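You operate a simulated robot arm through the tools that you are given. There is no shell and no other tool. Be economical: measure what you need, move in short steps, check, and stop when the job is done.

Carry out the task below with a simulated robot arm. There is one attempt and no reset: what you move stays moved.

TASK
Take the marked cup from the side leaf of the steam table and leave it on the white plate there.
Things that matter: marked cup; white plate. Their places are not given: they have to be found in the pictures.

It is judged by the outcome, as a careful person would: the job done as asked, and still so three seconds after it is handed in. It fails if anything else is knocked over, pushed out of place, dropped, spilled or broken.

THE ROBOT
A 6-joint arm with a two-finger parallel gripper, fixed in place. Base frame: the origin is at the foot of the arm, x ahead of it, y to its left, z up; the work surface is at about z = 0. Lengths are in m, angles in rad, forces in N, time in s.
With the tool pointing down near the work surface it reaches from about 0.16 to 0.42 m from the base axis. Its first joint turns from -1.152 to 1.152 rad. Payload 1.57 kg.
Tool frame: the origin (TCP) lies between the finger pads and is the grasp point; the fingertips stand 0.03 m ahead of it; z points along the fingers, y is the line along which they close. The gripper opens to 0.08 m. The fingers are 0.017 m wide and 0.012 m thick; the gripper's body (0.04 by 0.082 m) begins 0.08 m behind the TCP.
Orientation is that of the tool frame in the base frame, as a unit quaternion [w, x, y, z]. With the fingers straight down and closing along the base's y, the tool's x points along the base's -x, its y along +y and its z along -z.

THE INTERFACE
- The arm moves only by the tool step_arm. Its argument "increments" is text: rows parted by semicolons, each of 7 numbers parted by spaces: the shift along the base's x, y, z in m, then the turn, a rotation vector about the base's x, y, z in rad, then the finger opening in m, from 0 to 0.08. In form: dx dy dz ax ay az gripper; .... A call has 1 to 8 rows; each row shifts and turns the commanded pose from where the row before left it. A row lasts 0.2 s, in which the tool goes at most 0.05 m and 0.15 rad; a call with a longer step from one row to the next is refused whole, and so is a gripper value outside its range. A pose out of reach is approached as far as the arm can. The call stops where the force on the tool passes 40 N (or 10 N more than at its start, if that is more) or the arm is blocked; 0.2 s more then pass. The fingers move at their own pace (about 0.153 m/s each) and stop on an object; they squeeze with about 23 N. The grip force told is the motor's: it shows also when the fingers shut on nothing. Time passes only in rows, and 0.2 s behind the last, so rows that do not move let the fingers close. It gives the time, the measured TCP pose, the force on the tool (base axes), the opening and the grip force at its end, in the units of the frame above (readings bear some noise), and new pictures: "views" is both (left out), scene, wrist or none.
- Cameras (640 x 400 px; columns grow to the right, rows downward): "scene" is fixed at [0.0381, -0.3088, 0.4145]; the picture's right is [0.89, -0.46, 0.00], its down [-0.33, -0.63, -0.71] and it looks along [0.32, 0.63, -0.71] (base axes); focal length 330 px, centre (320, 200). "wrist" rides on the gripper at [-0.032, 0, -0.078] in the tool frame; the picture's right is [0.00, -1.00, 0.00], its down [0.97, 0.00, -0.24] and it looks along [0.24, 0.00, 0.97] (tool axes); focal length 218 px, centre (320, 200).
- locate(camera, pixels): for up to 12 pixels [column, row] of the newest picture of that camera ("zoom" is the newest enlarged one), the place [x, y, z] in the base frame of the surface seen there, good to about 0.002 m, but the place of the scene camera against the robot may be out by one fixed shift of up to 0.025 m in any direction. No time passes.
- enlarge(camera, box): a new picture of the part [left, top, right, bottom] of that camera's present view, enlarged. No time passes.
- hand_in(): hands the job in; it is judged then, once.

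Work in short steps. Measure before you move; look again where a grasp or a placing could have gone wrong, and mend it. You have 60 turns and 120 pictures in all, the two below and enlarged ones among them. Open the gripper and draw the arm clear of the work before you hand the job in, unless the task says otherwise; then end with one line.

The tools are called as name(argument=value, ...) on one line, values as JSON. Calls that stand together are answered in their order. step_arm: Moves the arm, as the interface text tells. Its arguments: {"type":"object","properties":{"increments":{"type":"string"},"views":{"type":"string","enum":["both","scene","wrist","none"]}},"required":["increments"]} The other tools are called the same way: locate (camera, pixels) gives the place of the surface under pixels of a picture; enlarge (camera, box) takes an enlarged picture of a part of a camera's view; hand_in () hands the job in.

At the start:

```text
clock: 0.0
position: [0.2724, -0.1468, 0.1981]
orientation: [0.0, 0.001, 1.0, 0.0]
contact_force: [-0.1, -0.1, -0.5]
finger_gap: 0.0799
finger_force: 0.1
```

scene: 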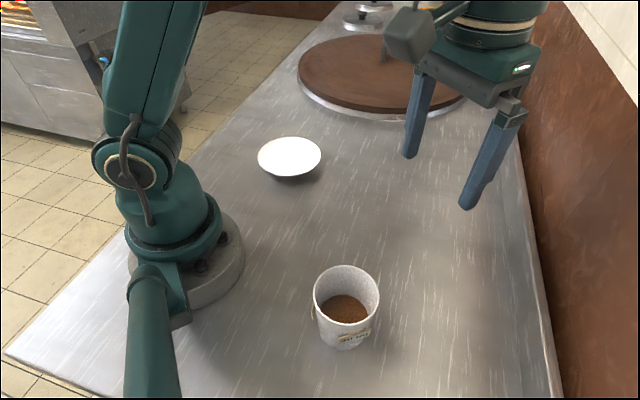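
wrist: 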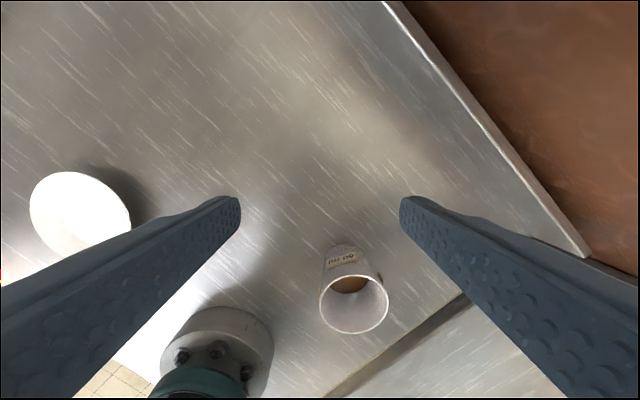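

The cup (scene ~(346,305)) holds something brown and the plate is at ~(290,156). I'll enlarge both and measure.

enlarge(camera="scene", box=[290, 250, 402, 360])

locate(camera="scene", pixels=[[314, 290], [379, 290], [346, 266], [346, 322], [346, 310], [345, 352], [290, 156], [258, 156], [321, 154], [290, 138], [290, 175], [300, 200]])

locate(camera="wrist", pixels=[[322, 300], [387, 302], [353, 278], [354, 333], [345, 246], [350, 283], [80, 212], [32, 212], [128, 220], [70, 174], [90, 256], [300, 200]])

enlarge(camera="scene", box=[240, 120, 340, 200])

```text
3.64 times, centred on (346, 305) of scene
```

zoom: 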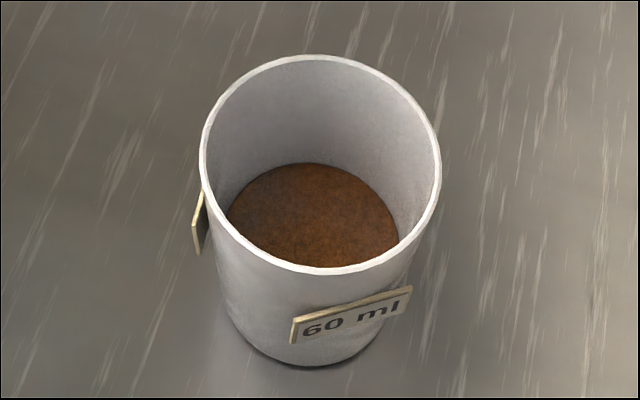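

```text
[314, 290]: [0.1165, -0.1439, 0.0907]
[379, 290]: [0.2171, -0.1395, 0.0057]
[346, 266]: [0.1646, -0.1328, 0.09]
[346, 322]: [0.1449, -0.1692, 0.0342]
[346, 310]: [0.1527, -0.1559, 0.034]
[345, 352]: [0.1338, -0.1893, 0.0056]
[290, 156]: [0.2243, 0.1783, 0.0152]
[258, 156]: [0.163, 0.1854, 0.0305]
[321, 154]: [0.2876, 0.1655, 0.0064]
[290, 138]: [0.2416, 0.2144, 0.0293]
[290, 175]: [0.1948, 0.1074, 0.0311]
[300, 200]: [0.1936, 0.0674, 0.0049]
```

```text
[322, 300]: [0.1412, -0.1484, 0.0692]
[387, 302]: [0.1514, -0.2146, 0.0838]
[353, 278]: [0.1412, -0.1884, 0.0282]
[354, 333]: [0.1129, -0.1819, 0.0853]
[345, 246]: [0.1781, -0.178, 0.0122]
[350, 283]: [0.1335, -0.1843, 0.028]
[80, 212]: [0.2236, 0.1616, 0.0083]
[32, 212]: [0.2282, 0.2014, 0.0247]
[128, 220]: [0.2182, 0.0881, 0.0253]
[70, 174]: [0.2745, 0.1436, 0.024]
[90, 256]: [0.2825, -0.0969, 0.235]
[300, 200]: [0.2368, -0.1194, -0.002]
```

```text
5.00 times, centred on (290, 160) of scene
```

zoom: 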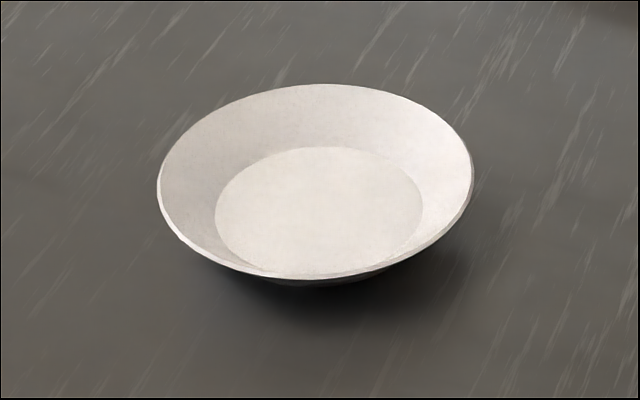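

I'll measure more rim and tag points from both cameras, for the cup's centre, size and the fixed camera's shift.

enlarge(camera="wrist", box=[300, 230, 412, 340])

locate(camera="scene", pixels=[[314.3, 293], [378, 293], [346, 265.6], [346, 324], [327, 271], [365, 271], [325, 317], [367, 317], [340, 342], [357, 333], [312, 311], [327, 340]])

```text
3.64 times, centred on (356, 285) of wrist
```

zoom: 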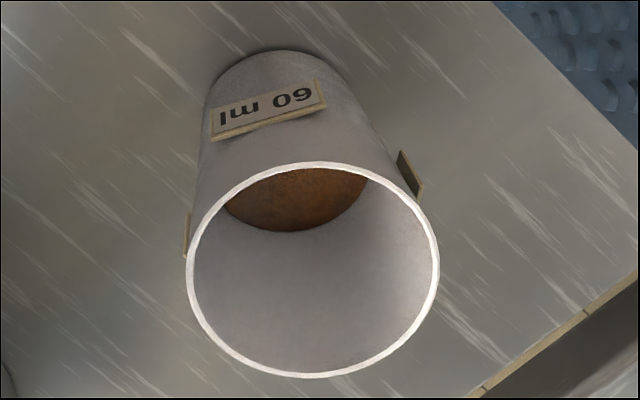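

```text
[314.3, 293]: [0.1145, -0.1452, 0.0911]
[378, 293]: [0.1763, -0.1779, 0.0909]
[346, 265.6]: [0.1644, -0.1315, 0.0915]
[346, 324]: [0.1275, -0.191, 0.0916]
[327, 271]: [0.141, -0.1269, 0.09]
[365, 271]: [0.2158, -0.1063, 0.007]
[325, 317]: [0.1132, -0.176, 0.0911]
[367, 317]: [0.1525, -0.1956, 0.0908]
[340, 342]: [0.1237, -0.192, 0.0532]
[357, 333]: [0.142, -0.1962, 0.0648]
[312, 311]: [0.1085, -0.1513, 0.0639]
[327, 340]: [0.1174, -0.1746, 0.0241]
```

Cup: rim diameter ≈0.070, height ≈0.084, with tags at about 90° spacing (≈-112°, 165°, …). Comparing both cameras, the scene shift is ≈(-0.005,+0.016,+0.007), so the cup's centre is ≈(0.150,-0.178). I'll move above it, turning ≈26° so the fingers land between the tags.

step_arm(increments="-0.0305 -0.0078 0 0 0 0.1125 0.08; -0.0305 -0.0078 0 0 0 0.1125 0.08; -0.0305 -0.0078 0 0 0 0.1125 0.08; -0.0305 -0.0078 0 0 0 0.1125 0.08; 0 0 0 0 0 0 0.08")

```text
clock: 1.2
position: [0.1483, -0.1768, 0.2003]
orientation: [0.0, -0.224, 0.975, 0.0]
contact_force: [1.0, -0.5, 0.8]
finger_gap: 0.08
finger_force: 0.0
```

scene: 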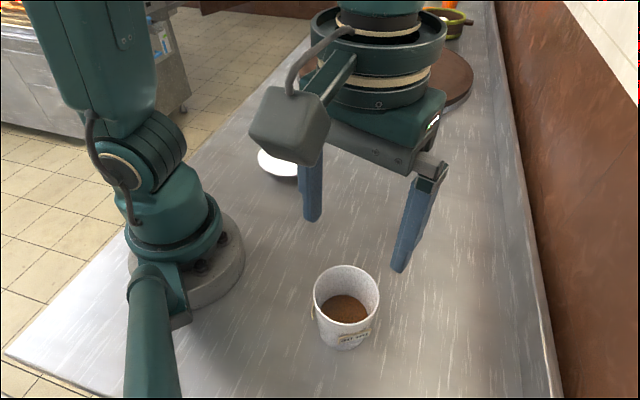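
wrist: 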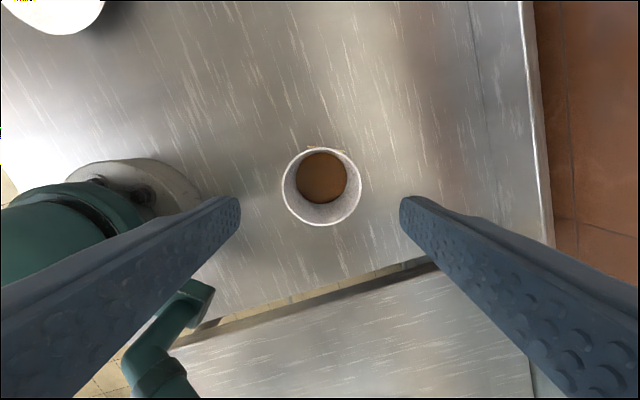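

enlarge(camera="wrist", box=[272, 130, 372, 236])

locate(camera="wrist", pixels=[[284, 187], [360, 187], [322, 149.5], [322, 224.5], [295, 160.5], [349, 160.5], [295, 214], [349, 214], [322, 175], [240, 200], [402, 200], [250, 100]])

```text
3.77 times, centred on (322, 183) of wrist
```

zoom: 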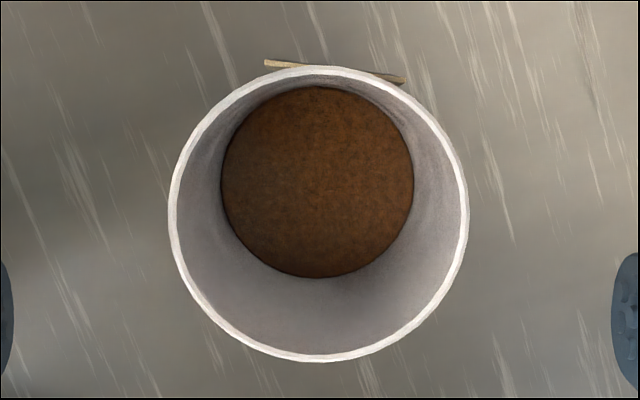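

```text
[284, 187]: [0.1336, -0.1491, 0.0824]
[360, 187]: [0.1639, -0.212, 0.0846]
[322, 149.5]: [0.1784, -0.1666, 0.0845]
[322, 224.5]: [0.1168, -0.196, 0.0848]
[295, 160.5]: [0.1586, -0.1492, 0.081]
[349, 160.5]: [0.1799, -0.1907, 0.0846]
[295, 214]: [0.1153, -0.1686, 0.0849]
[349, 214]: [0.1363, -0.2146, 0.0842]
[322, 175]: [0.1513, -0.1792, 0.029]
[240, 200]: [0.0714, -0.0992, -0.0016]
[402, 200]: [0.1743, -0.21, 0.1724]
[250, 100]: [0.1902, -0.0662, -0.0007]
```

Rim centre from the wrist camera is ≈(0.148,-0.1805), diameter 0.070, z 0.0845. Tags look 120° apart, so opposed fingers can't avoid them all; I'd grip the wall above the tags. Checking the tag's top height first.

locate(camera="zoom", pixels=[[270, 64], [400, 80], [285, 65], [390, 77]])

locate(camera="scene", pixels=[[370, 329], [365, 331], [345, 338], [340, 346], [352, 335], [312, 306], [311, 318], [350, 333], [360, 330]])

```text
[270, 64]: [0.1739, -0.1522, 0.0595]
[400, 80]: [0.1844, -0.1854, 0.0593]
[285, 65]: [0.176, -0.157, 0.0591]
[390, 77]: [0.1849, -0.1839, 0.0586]
```

```text
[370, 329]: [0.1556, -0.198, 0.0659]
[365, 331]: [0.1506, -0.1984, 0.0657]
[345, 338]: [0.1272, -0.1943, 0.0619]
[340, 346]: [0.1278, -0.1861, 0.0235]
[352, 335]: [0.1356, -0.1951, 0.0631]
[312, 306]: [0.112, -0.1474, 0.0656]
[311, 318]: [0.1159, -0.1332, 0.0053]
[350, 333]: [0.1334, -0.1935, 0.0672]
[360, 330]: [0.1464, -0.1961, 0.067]
```

Tag tops are at z≈0.0595, leaving ~24 mm of clear wall. I centre over the cup and descend to TCP z≈0.12 first (tips ≈0.09, just above the rim).

step_arm(increments="0 -0.0037 0 0 0 0 0.08; 0 0 -0.04 0 0 0 0.08; 0 0 -0.03 0 0 0 0.08; 0 0 0 0 0 0 0.08")

```text
clock: 2.2
position: [0.1497, -0.1788, 0.1276]
orientation: [0.0, -0.223, 0.975, 0.0]
contact_force: [-0.9, 0.1, -0.4]
finger_gap: 0.0802
finger_force: 0.1
```

scene: 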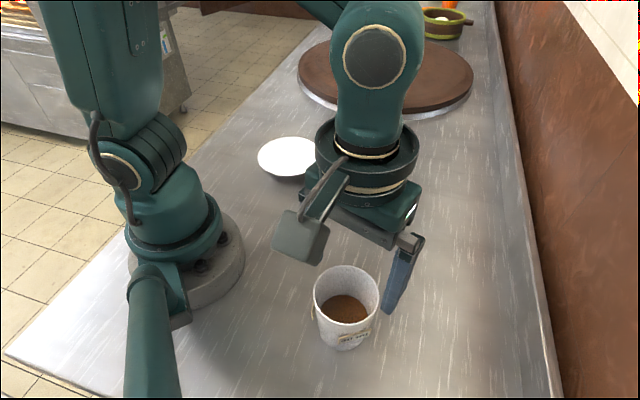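
wrist: 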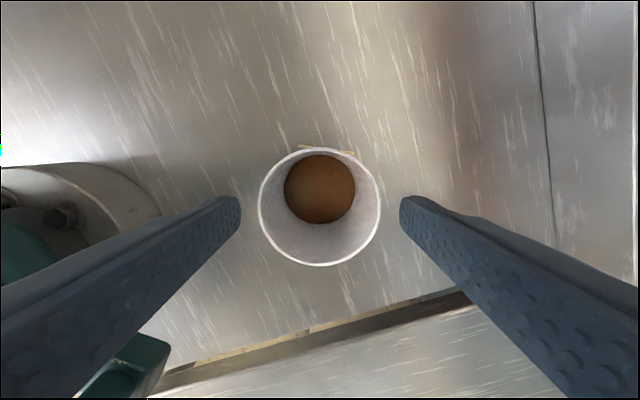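

The cup is centred between the fingers (column ≈320). Small correction, then down to TCP z≈0.0925.

step_arm(increments="-0.0018 -0.0012 -0.012 0 0 0 0.08; 0 0 -0.012 0 0 0 0.08; 0 0 -0.0105 0 0 0 0.08; 0 0 0 0 0 0 0.08")

```text
clock: 3.2
position: [0.1477, -0.1819, 0.0919]
orientation: [0.0, -0.223, 0.975, 0.0]
contact_force: [-0.6, 1.2, -0.3]
finger_gap: 0.0799
finger_force: 0.0
```

scene: 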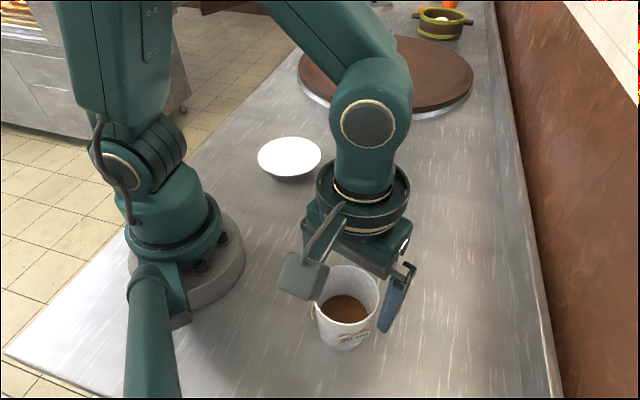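
wrist: 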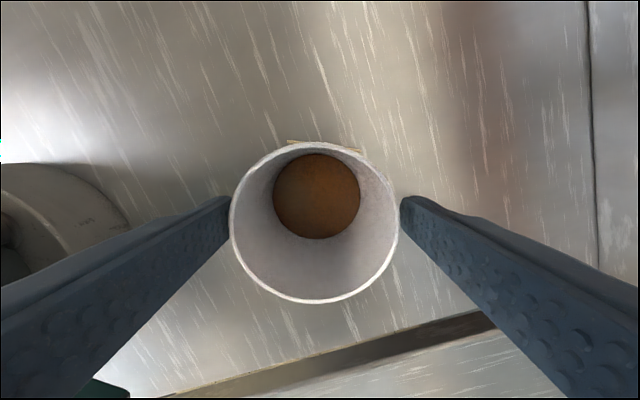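

Fingers straddle the rim with about 2 mm off-centre (cup centre col ≈315). I nudge along the closing line and close.

step_arm(increments="-0.0008 0.0016 0 0 0 0 0.08; 0 0 0 0 0 0 0.08; 0 0 0 0 0 0 0.07; 0 0 0 0 0 0 0.06; 0 0 0 0 0 0 0.06")

```text
clock: 4.4
position: [0.1476, -0.1794, 0.0929]
orientation: [0.0, -0.223, 0.975, 0.0]
contact_force: [0.5, 1.5, 1.5]
finger_gap: 0.0681
finger_force: 23.6
```

scene: 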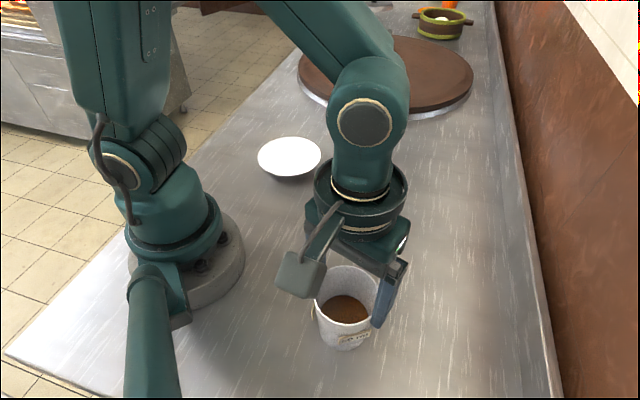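
wrist: 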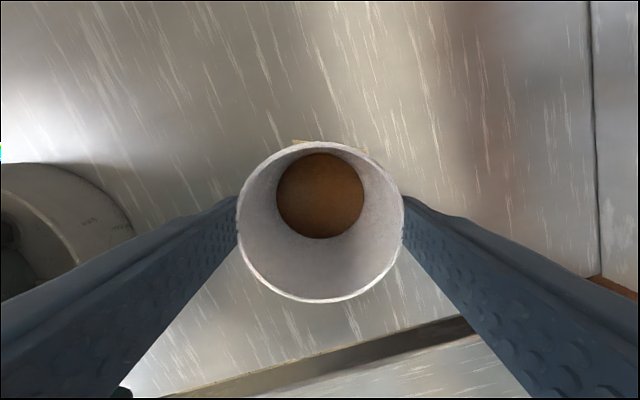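

Held at 0.068 with 23.6 N. Lifting gently a little to check the grip.

step_arm(increments="0 0 0.005 0 0 0 0.06; 0 0 0.01 0 0 0 0.06; 0 0 0.015 0 0 0 0.06; 0 0 0.015 0 0 0 0.06; 0 0 0.01 0 0 0 0.06; 0 0 0 0 0 0 0.06")

```text
clock: 5.8
position: [0.1461, -0.1791, 0.1486]
orientation: [0.0, -0.223, 0.975, -0.001]
contact_force: [0.1, -0.8, -0.7]
finger_gap: 0.0683
finger_force: 23.0
```

scene: 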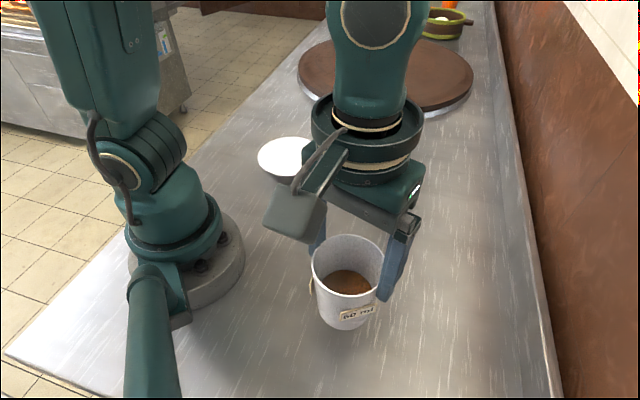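
wrist: 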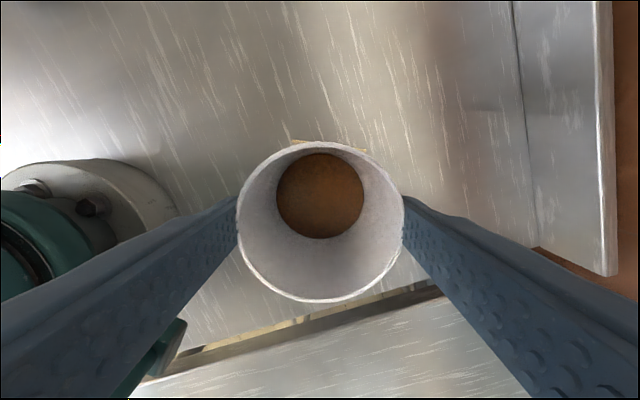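

Grip is sound and the cup level. Moving smoothly towards the plate, in an arc outwards.

step_arm(increments="0.004 0.004 0.003 0 0 0 0.06; 0.01 0.01 0.005 0 0 0 0.06; 0.014 0.015 0.005 0 0 0 0.06; 0.014 0.018 0.005 0 0 0 0.06; 0.012 0.02 0 0 0 0 0.06; 0.01 0.022 0 0 0 0 0.06; 0.008 0.022 0 0 0 0 0.06; 0.004 0.022 0 0 0 0 0.06", views="none")

step_arm(increments="0 0.015 0 0 0 0 0.06; 0 0.022 0 0 0 0 0.06; 0 0.022 0 0 0 0 0.06; 0 0.022 0 0 0 0 0.06; 0 0.02 0 0 0 0 0.06; 0 0.012 0 0 0 0 0.06; 0 0.006 0 0 0 0 0.06; 0 0 0 0 0 0 0.06")

```text
clock: 7.6
position: [0.2248, -0.0455, 0.1667]
orientation: [-0.001, -0.223, 0.975, 0.0]
contact_force: [-0.6, 0.3, -0.8]
finger_gap: 0.068
finger_force: 22.9
```

```text
clock: 9.4
position: [0.2243, 0.0726, 0.1682]
orientation: [0.0, -0.224, 0.975, 0.0]
contact_force: [-0.8, 1.0, 0.2]
finger_gap: 0.0684
finger_force: 22.7
```

scene: 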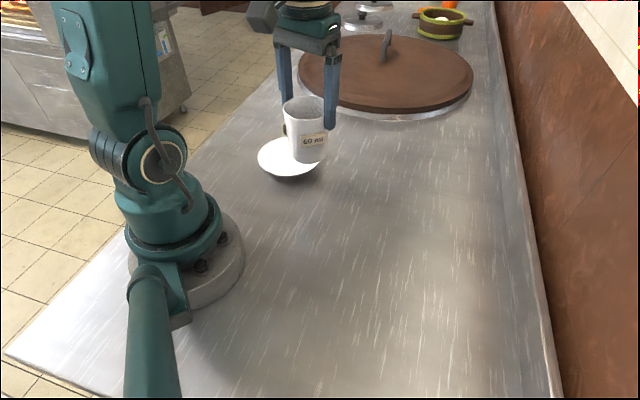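
wrist: 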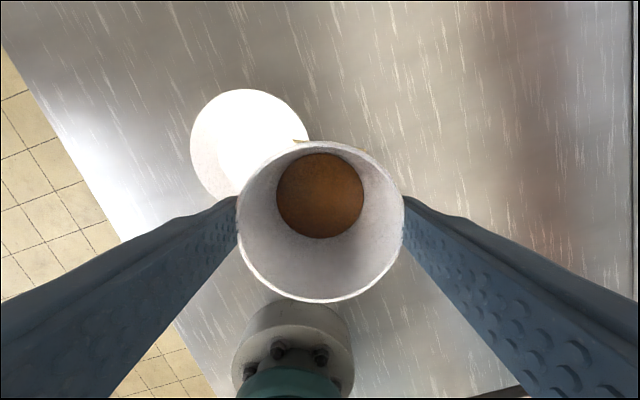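

The plate is partly visible to the wrist camera; measuring its rim and floor to fix its centre.

enlarge(camera="wrist", box=[180, 80, 320, 210])

locate(camera="wrist", pixels=[[192, 145], [249, 91], [306, 130], [195, 168], [203, 113], [225, 95], [275, 96], [292, 107], [250, 140], [225, 150], [230, 165], [205, 183]])

```text
3.08 times, centred on (250, 145) of wrist
```

zoom: 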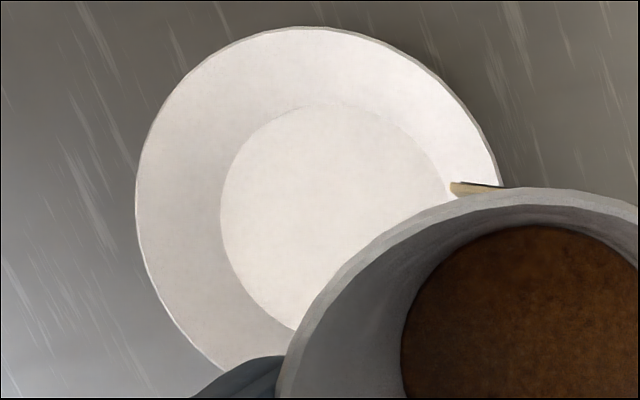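

```text
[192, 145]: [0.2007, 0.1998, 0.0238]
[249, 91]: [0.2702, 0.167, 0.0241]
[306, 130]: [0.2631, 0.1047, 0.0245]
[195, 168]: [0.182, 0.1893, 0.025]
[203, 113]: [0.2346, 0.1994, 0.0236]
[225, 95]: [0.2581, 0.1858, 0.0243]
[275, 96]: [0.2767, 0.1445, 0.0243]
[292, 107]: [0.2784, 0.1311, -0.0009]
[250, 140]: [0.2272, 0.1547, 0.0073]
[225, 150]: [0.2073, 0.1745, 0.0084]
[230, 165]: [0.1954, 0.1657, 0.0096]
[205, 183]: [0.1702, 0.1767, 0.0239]
```

Plate centre ≈(0.2175,0.1425), floor z≈0.0075, rim radius 0.0595, flat radius ≈0.038. Cup's base sits 0.093 below the TCP; I go over the plate centre and lower to just above it.

step_arm(increments="-0.001 0.007 0 0 0 0 0.06; -0.002 0.017 0 0 0 0 0.06; -0.002 0.021 0 0 0 0 0.06; -0.002 0.017 0 0 0 0 0.06; 0 0.0084 0 0 0 0 0.06; 0 0 -0.015 0 0 0 0.06; 0 0 -0.02 0 0 0 0.06; 0 0 -0.015 0 0 0 0.06")

```text
clock: 11.2
position: [0.217, 0.1436, 0.1174]
orientation: [-0.001, -0.224, 0.975, -0.001]
contact_force: [0.5, 0.4, -1.5]
finger_gap: 0.068
finger_force: 23.3
```

scene: 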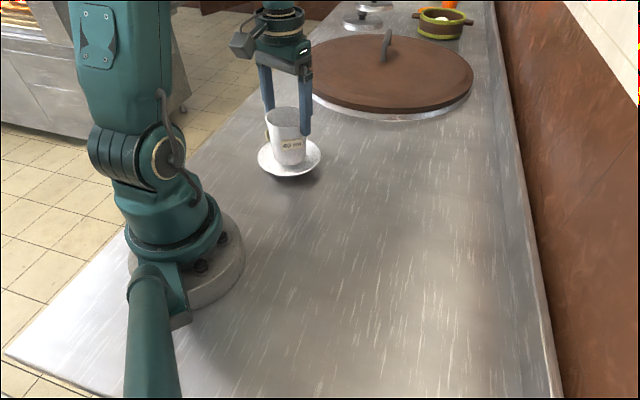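
wrist: 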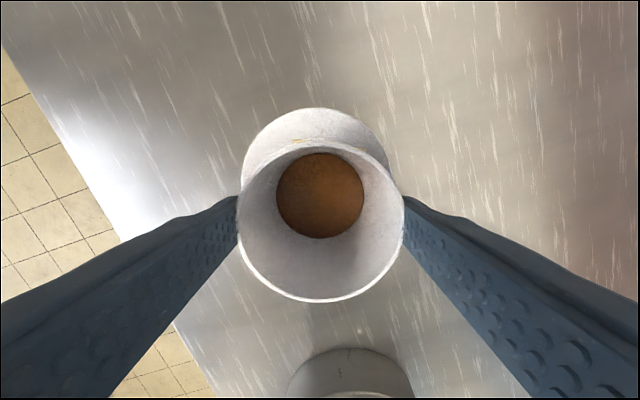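

Cup is centred over the plate (visible plate cols ≈242–391). Lowering slowly, watching force.

step_arm(increments="0 0 -0.006 0 0 0 0.06; 0 0 -0.005 0 0 0 0.06; 0 0 -0.003 0 0 0 0.06; 0 0 -0.0015 0 0 0 0.06; 0 0 0 0 0 0 0.06")

enlarge(camera="scene", box=[230, 80, 350, 190])

```text
clock: 12.4
position: [0.2167, 0.1432, 0.1012]
orientation: [-0.001, -0.223, 0.975, 0.0]
contact_force: [-1.6, -1.0, 10.9]
finger_gap: 0.0681
finger_force: 22.9
```

scene: 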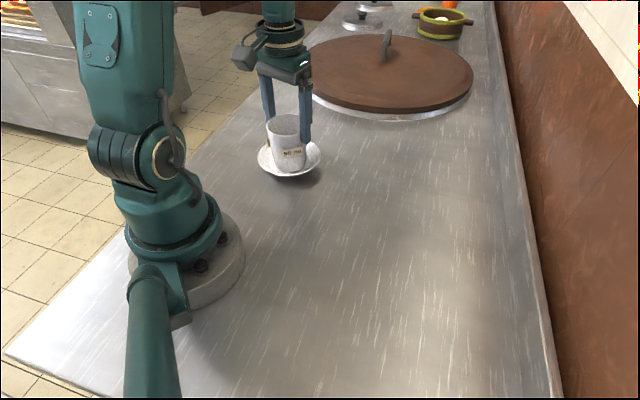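
wrist: 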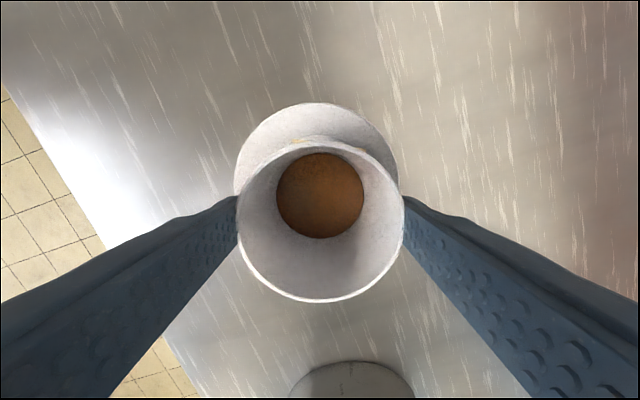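

```text
3.64 times, centred on (290, 135) of scene
```

zoom: 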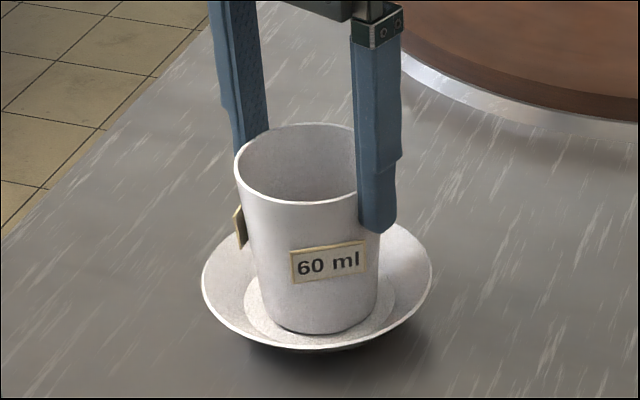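

Contact (≈11 N) with the cup's base inside the plate's flat floor. I ease up slightly and open gradually.

step_arm(increments="0 0 0.0006 0 0 0 0.06; 0 0 0 0 0 0 0.068; 0 0 0 0 0 0 0.07; 0 0 0 0 0 0 0.074; 0 0 0 0 0 0 0.08; 0 0 0 0 0 0 0.08")

```text
clock: 13.8
position: [0.2158, 0.143, 0.1031]
orientation: [-0.001, -0.224, 0.975, 0.0]
contact_force: [-0.2, 0.2, -0.1]
finger_gap: 0.0799
finger_force: 0.0
```

scene: 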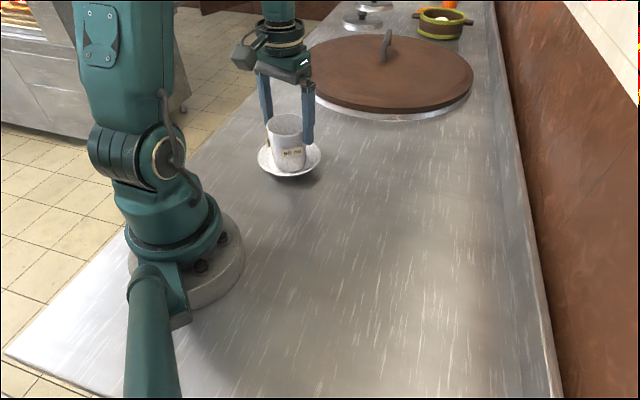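
wrist: 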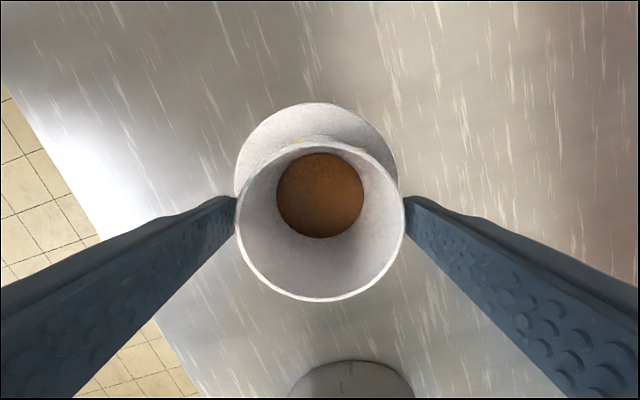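

Released, centred with gaps on both sides. Raising straight up, then clear.

step_arm(increments="0 0 0.008 0 0 0 0.08; 0 0 0.015 0 0 0 0.08; 0 0 0.025 0 0 0 0.08; 0 0 0.03 0 0 0 0.08; 0 0 0.03 0 0 0 0.08; 0 -0.04 0 0 0 0 0.08; 0 -0.045 0 0 0 0 0.08; 0 -0.03 0 0 0 0 0.08")

enlarge(camera="scene", box=[230, 90, 350, 200])

```text
clock: 15.6
position: [0.2163, 0.0262, 0.2092]
orientation: [0.0, -0.223, 0.975, -0.001]
contact_force: [0.3, 0.8, 0.3]
finger_gap: 0.08
finger_force: 0.1
```

scene: 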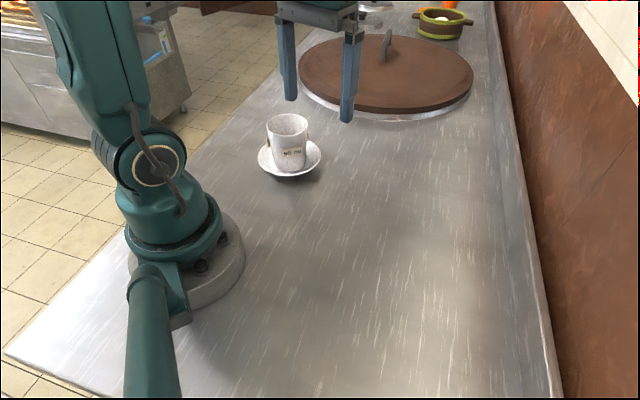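
wrist: 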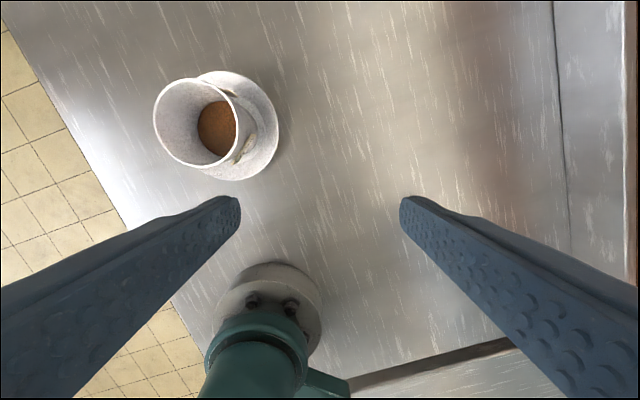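

```text
3.64 times, centred on (290, 145) of scene
```

zoom: 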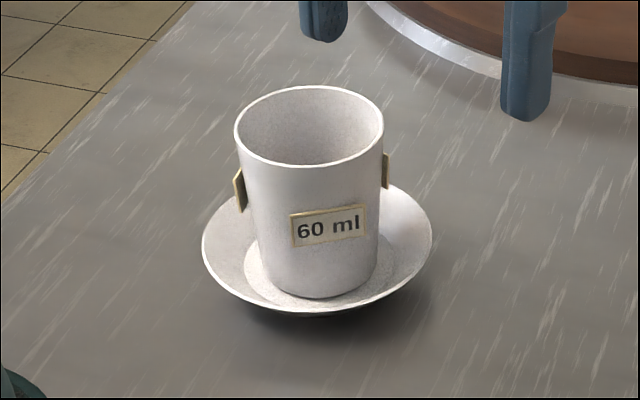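

The cup stands upright on the plate's flat centre, nothing is spilled, and the arm is clear. Handing in.

hand_in()

```text
The job is handed in.
```

The marked "60 ml" cup is standing upright on the white plate with its contents intact, and the gripper is open and clear of it.
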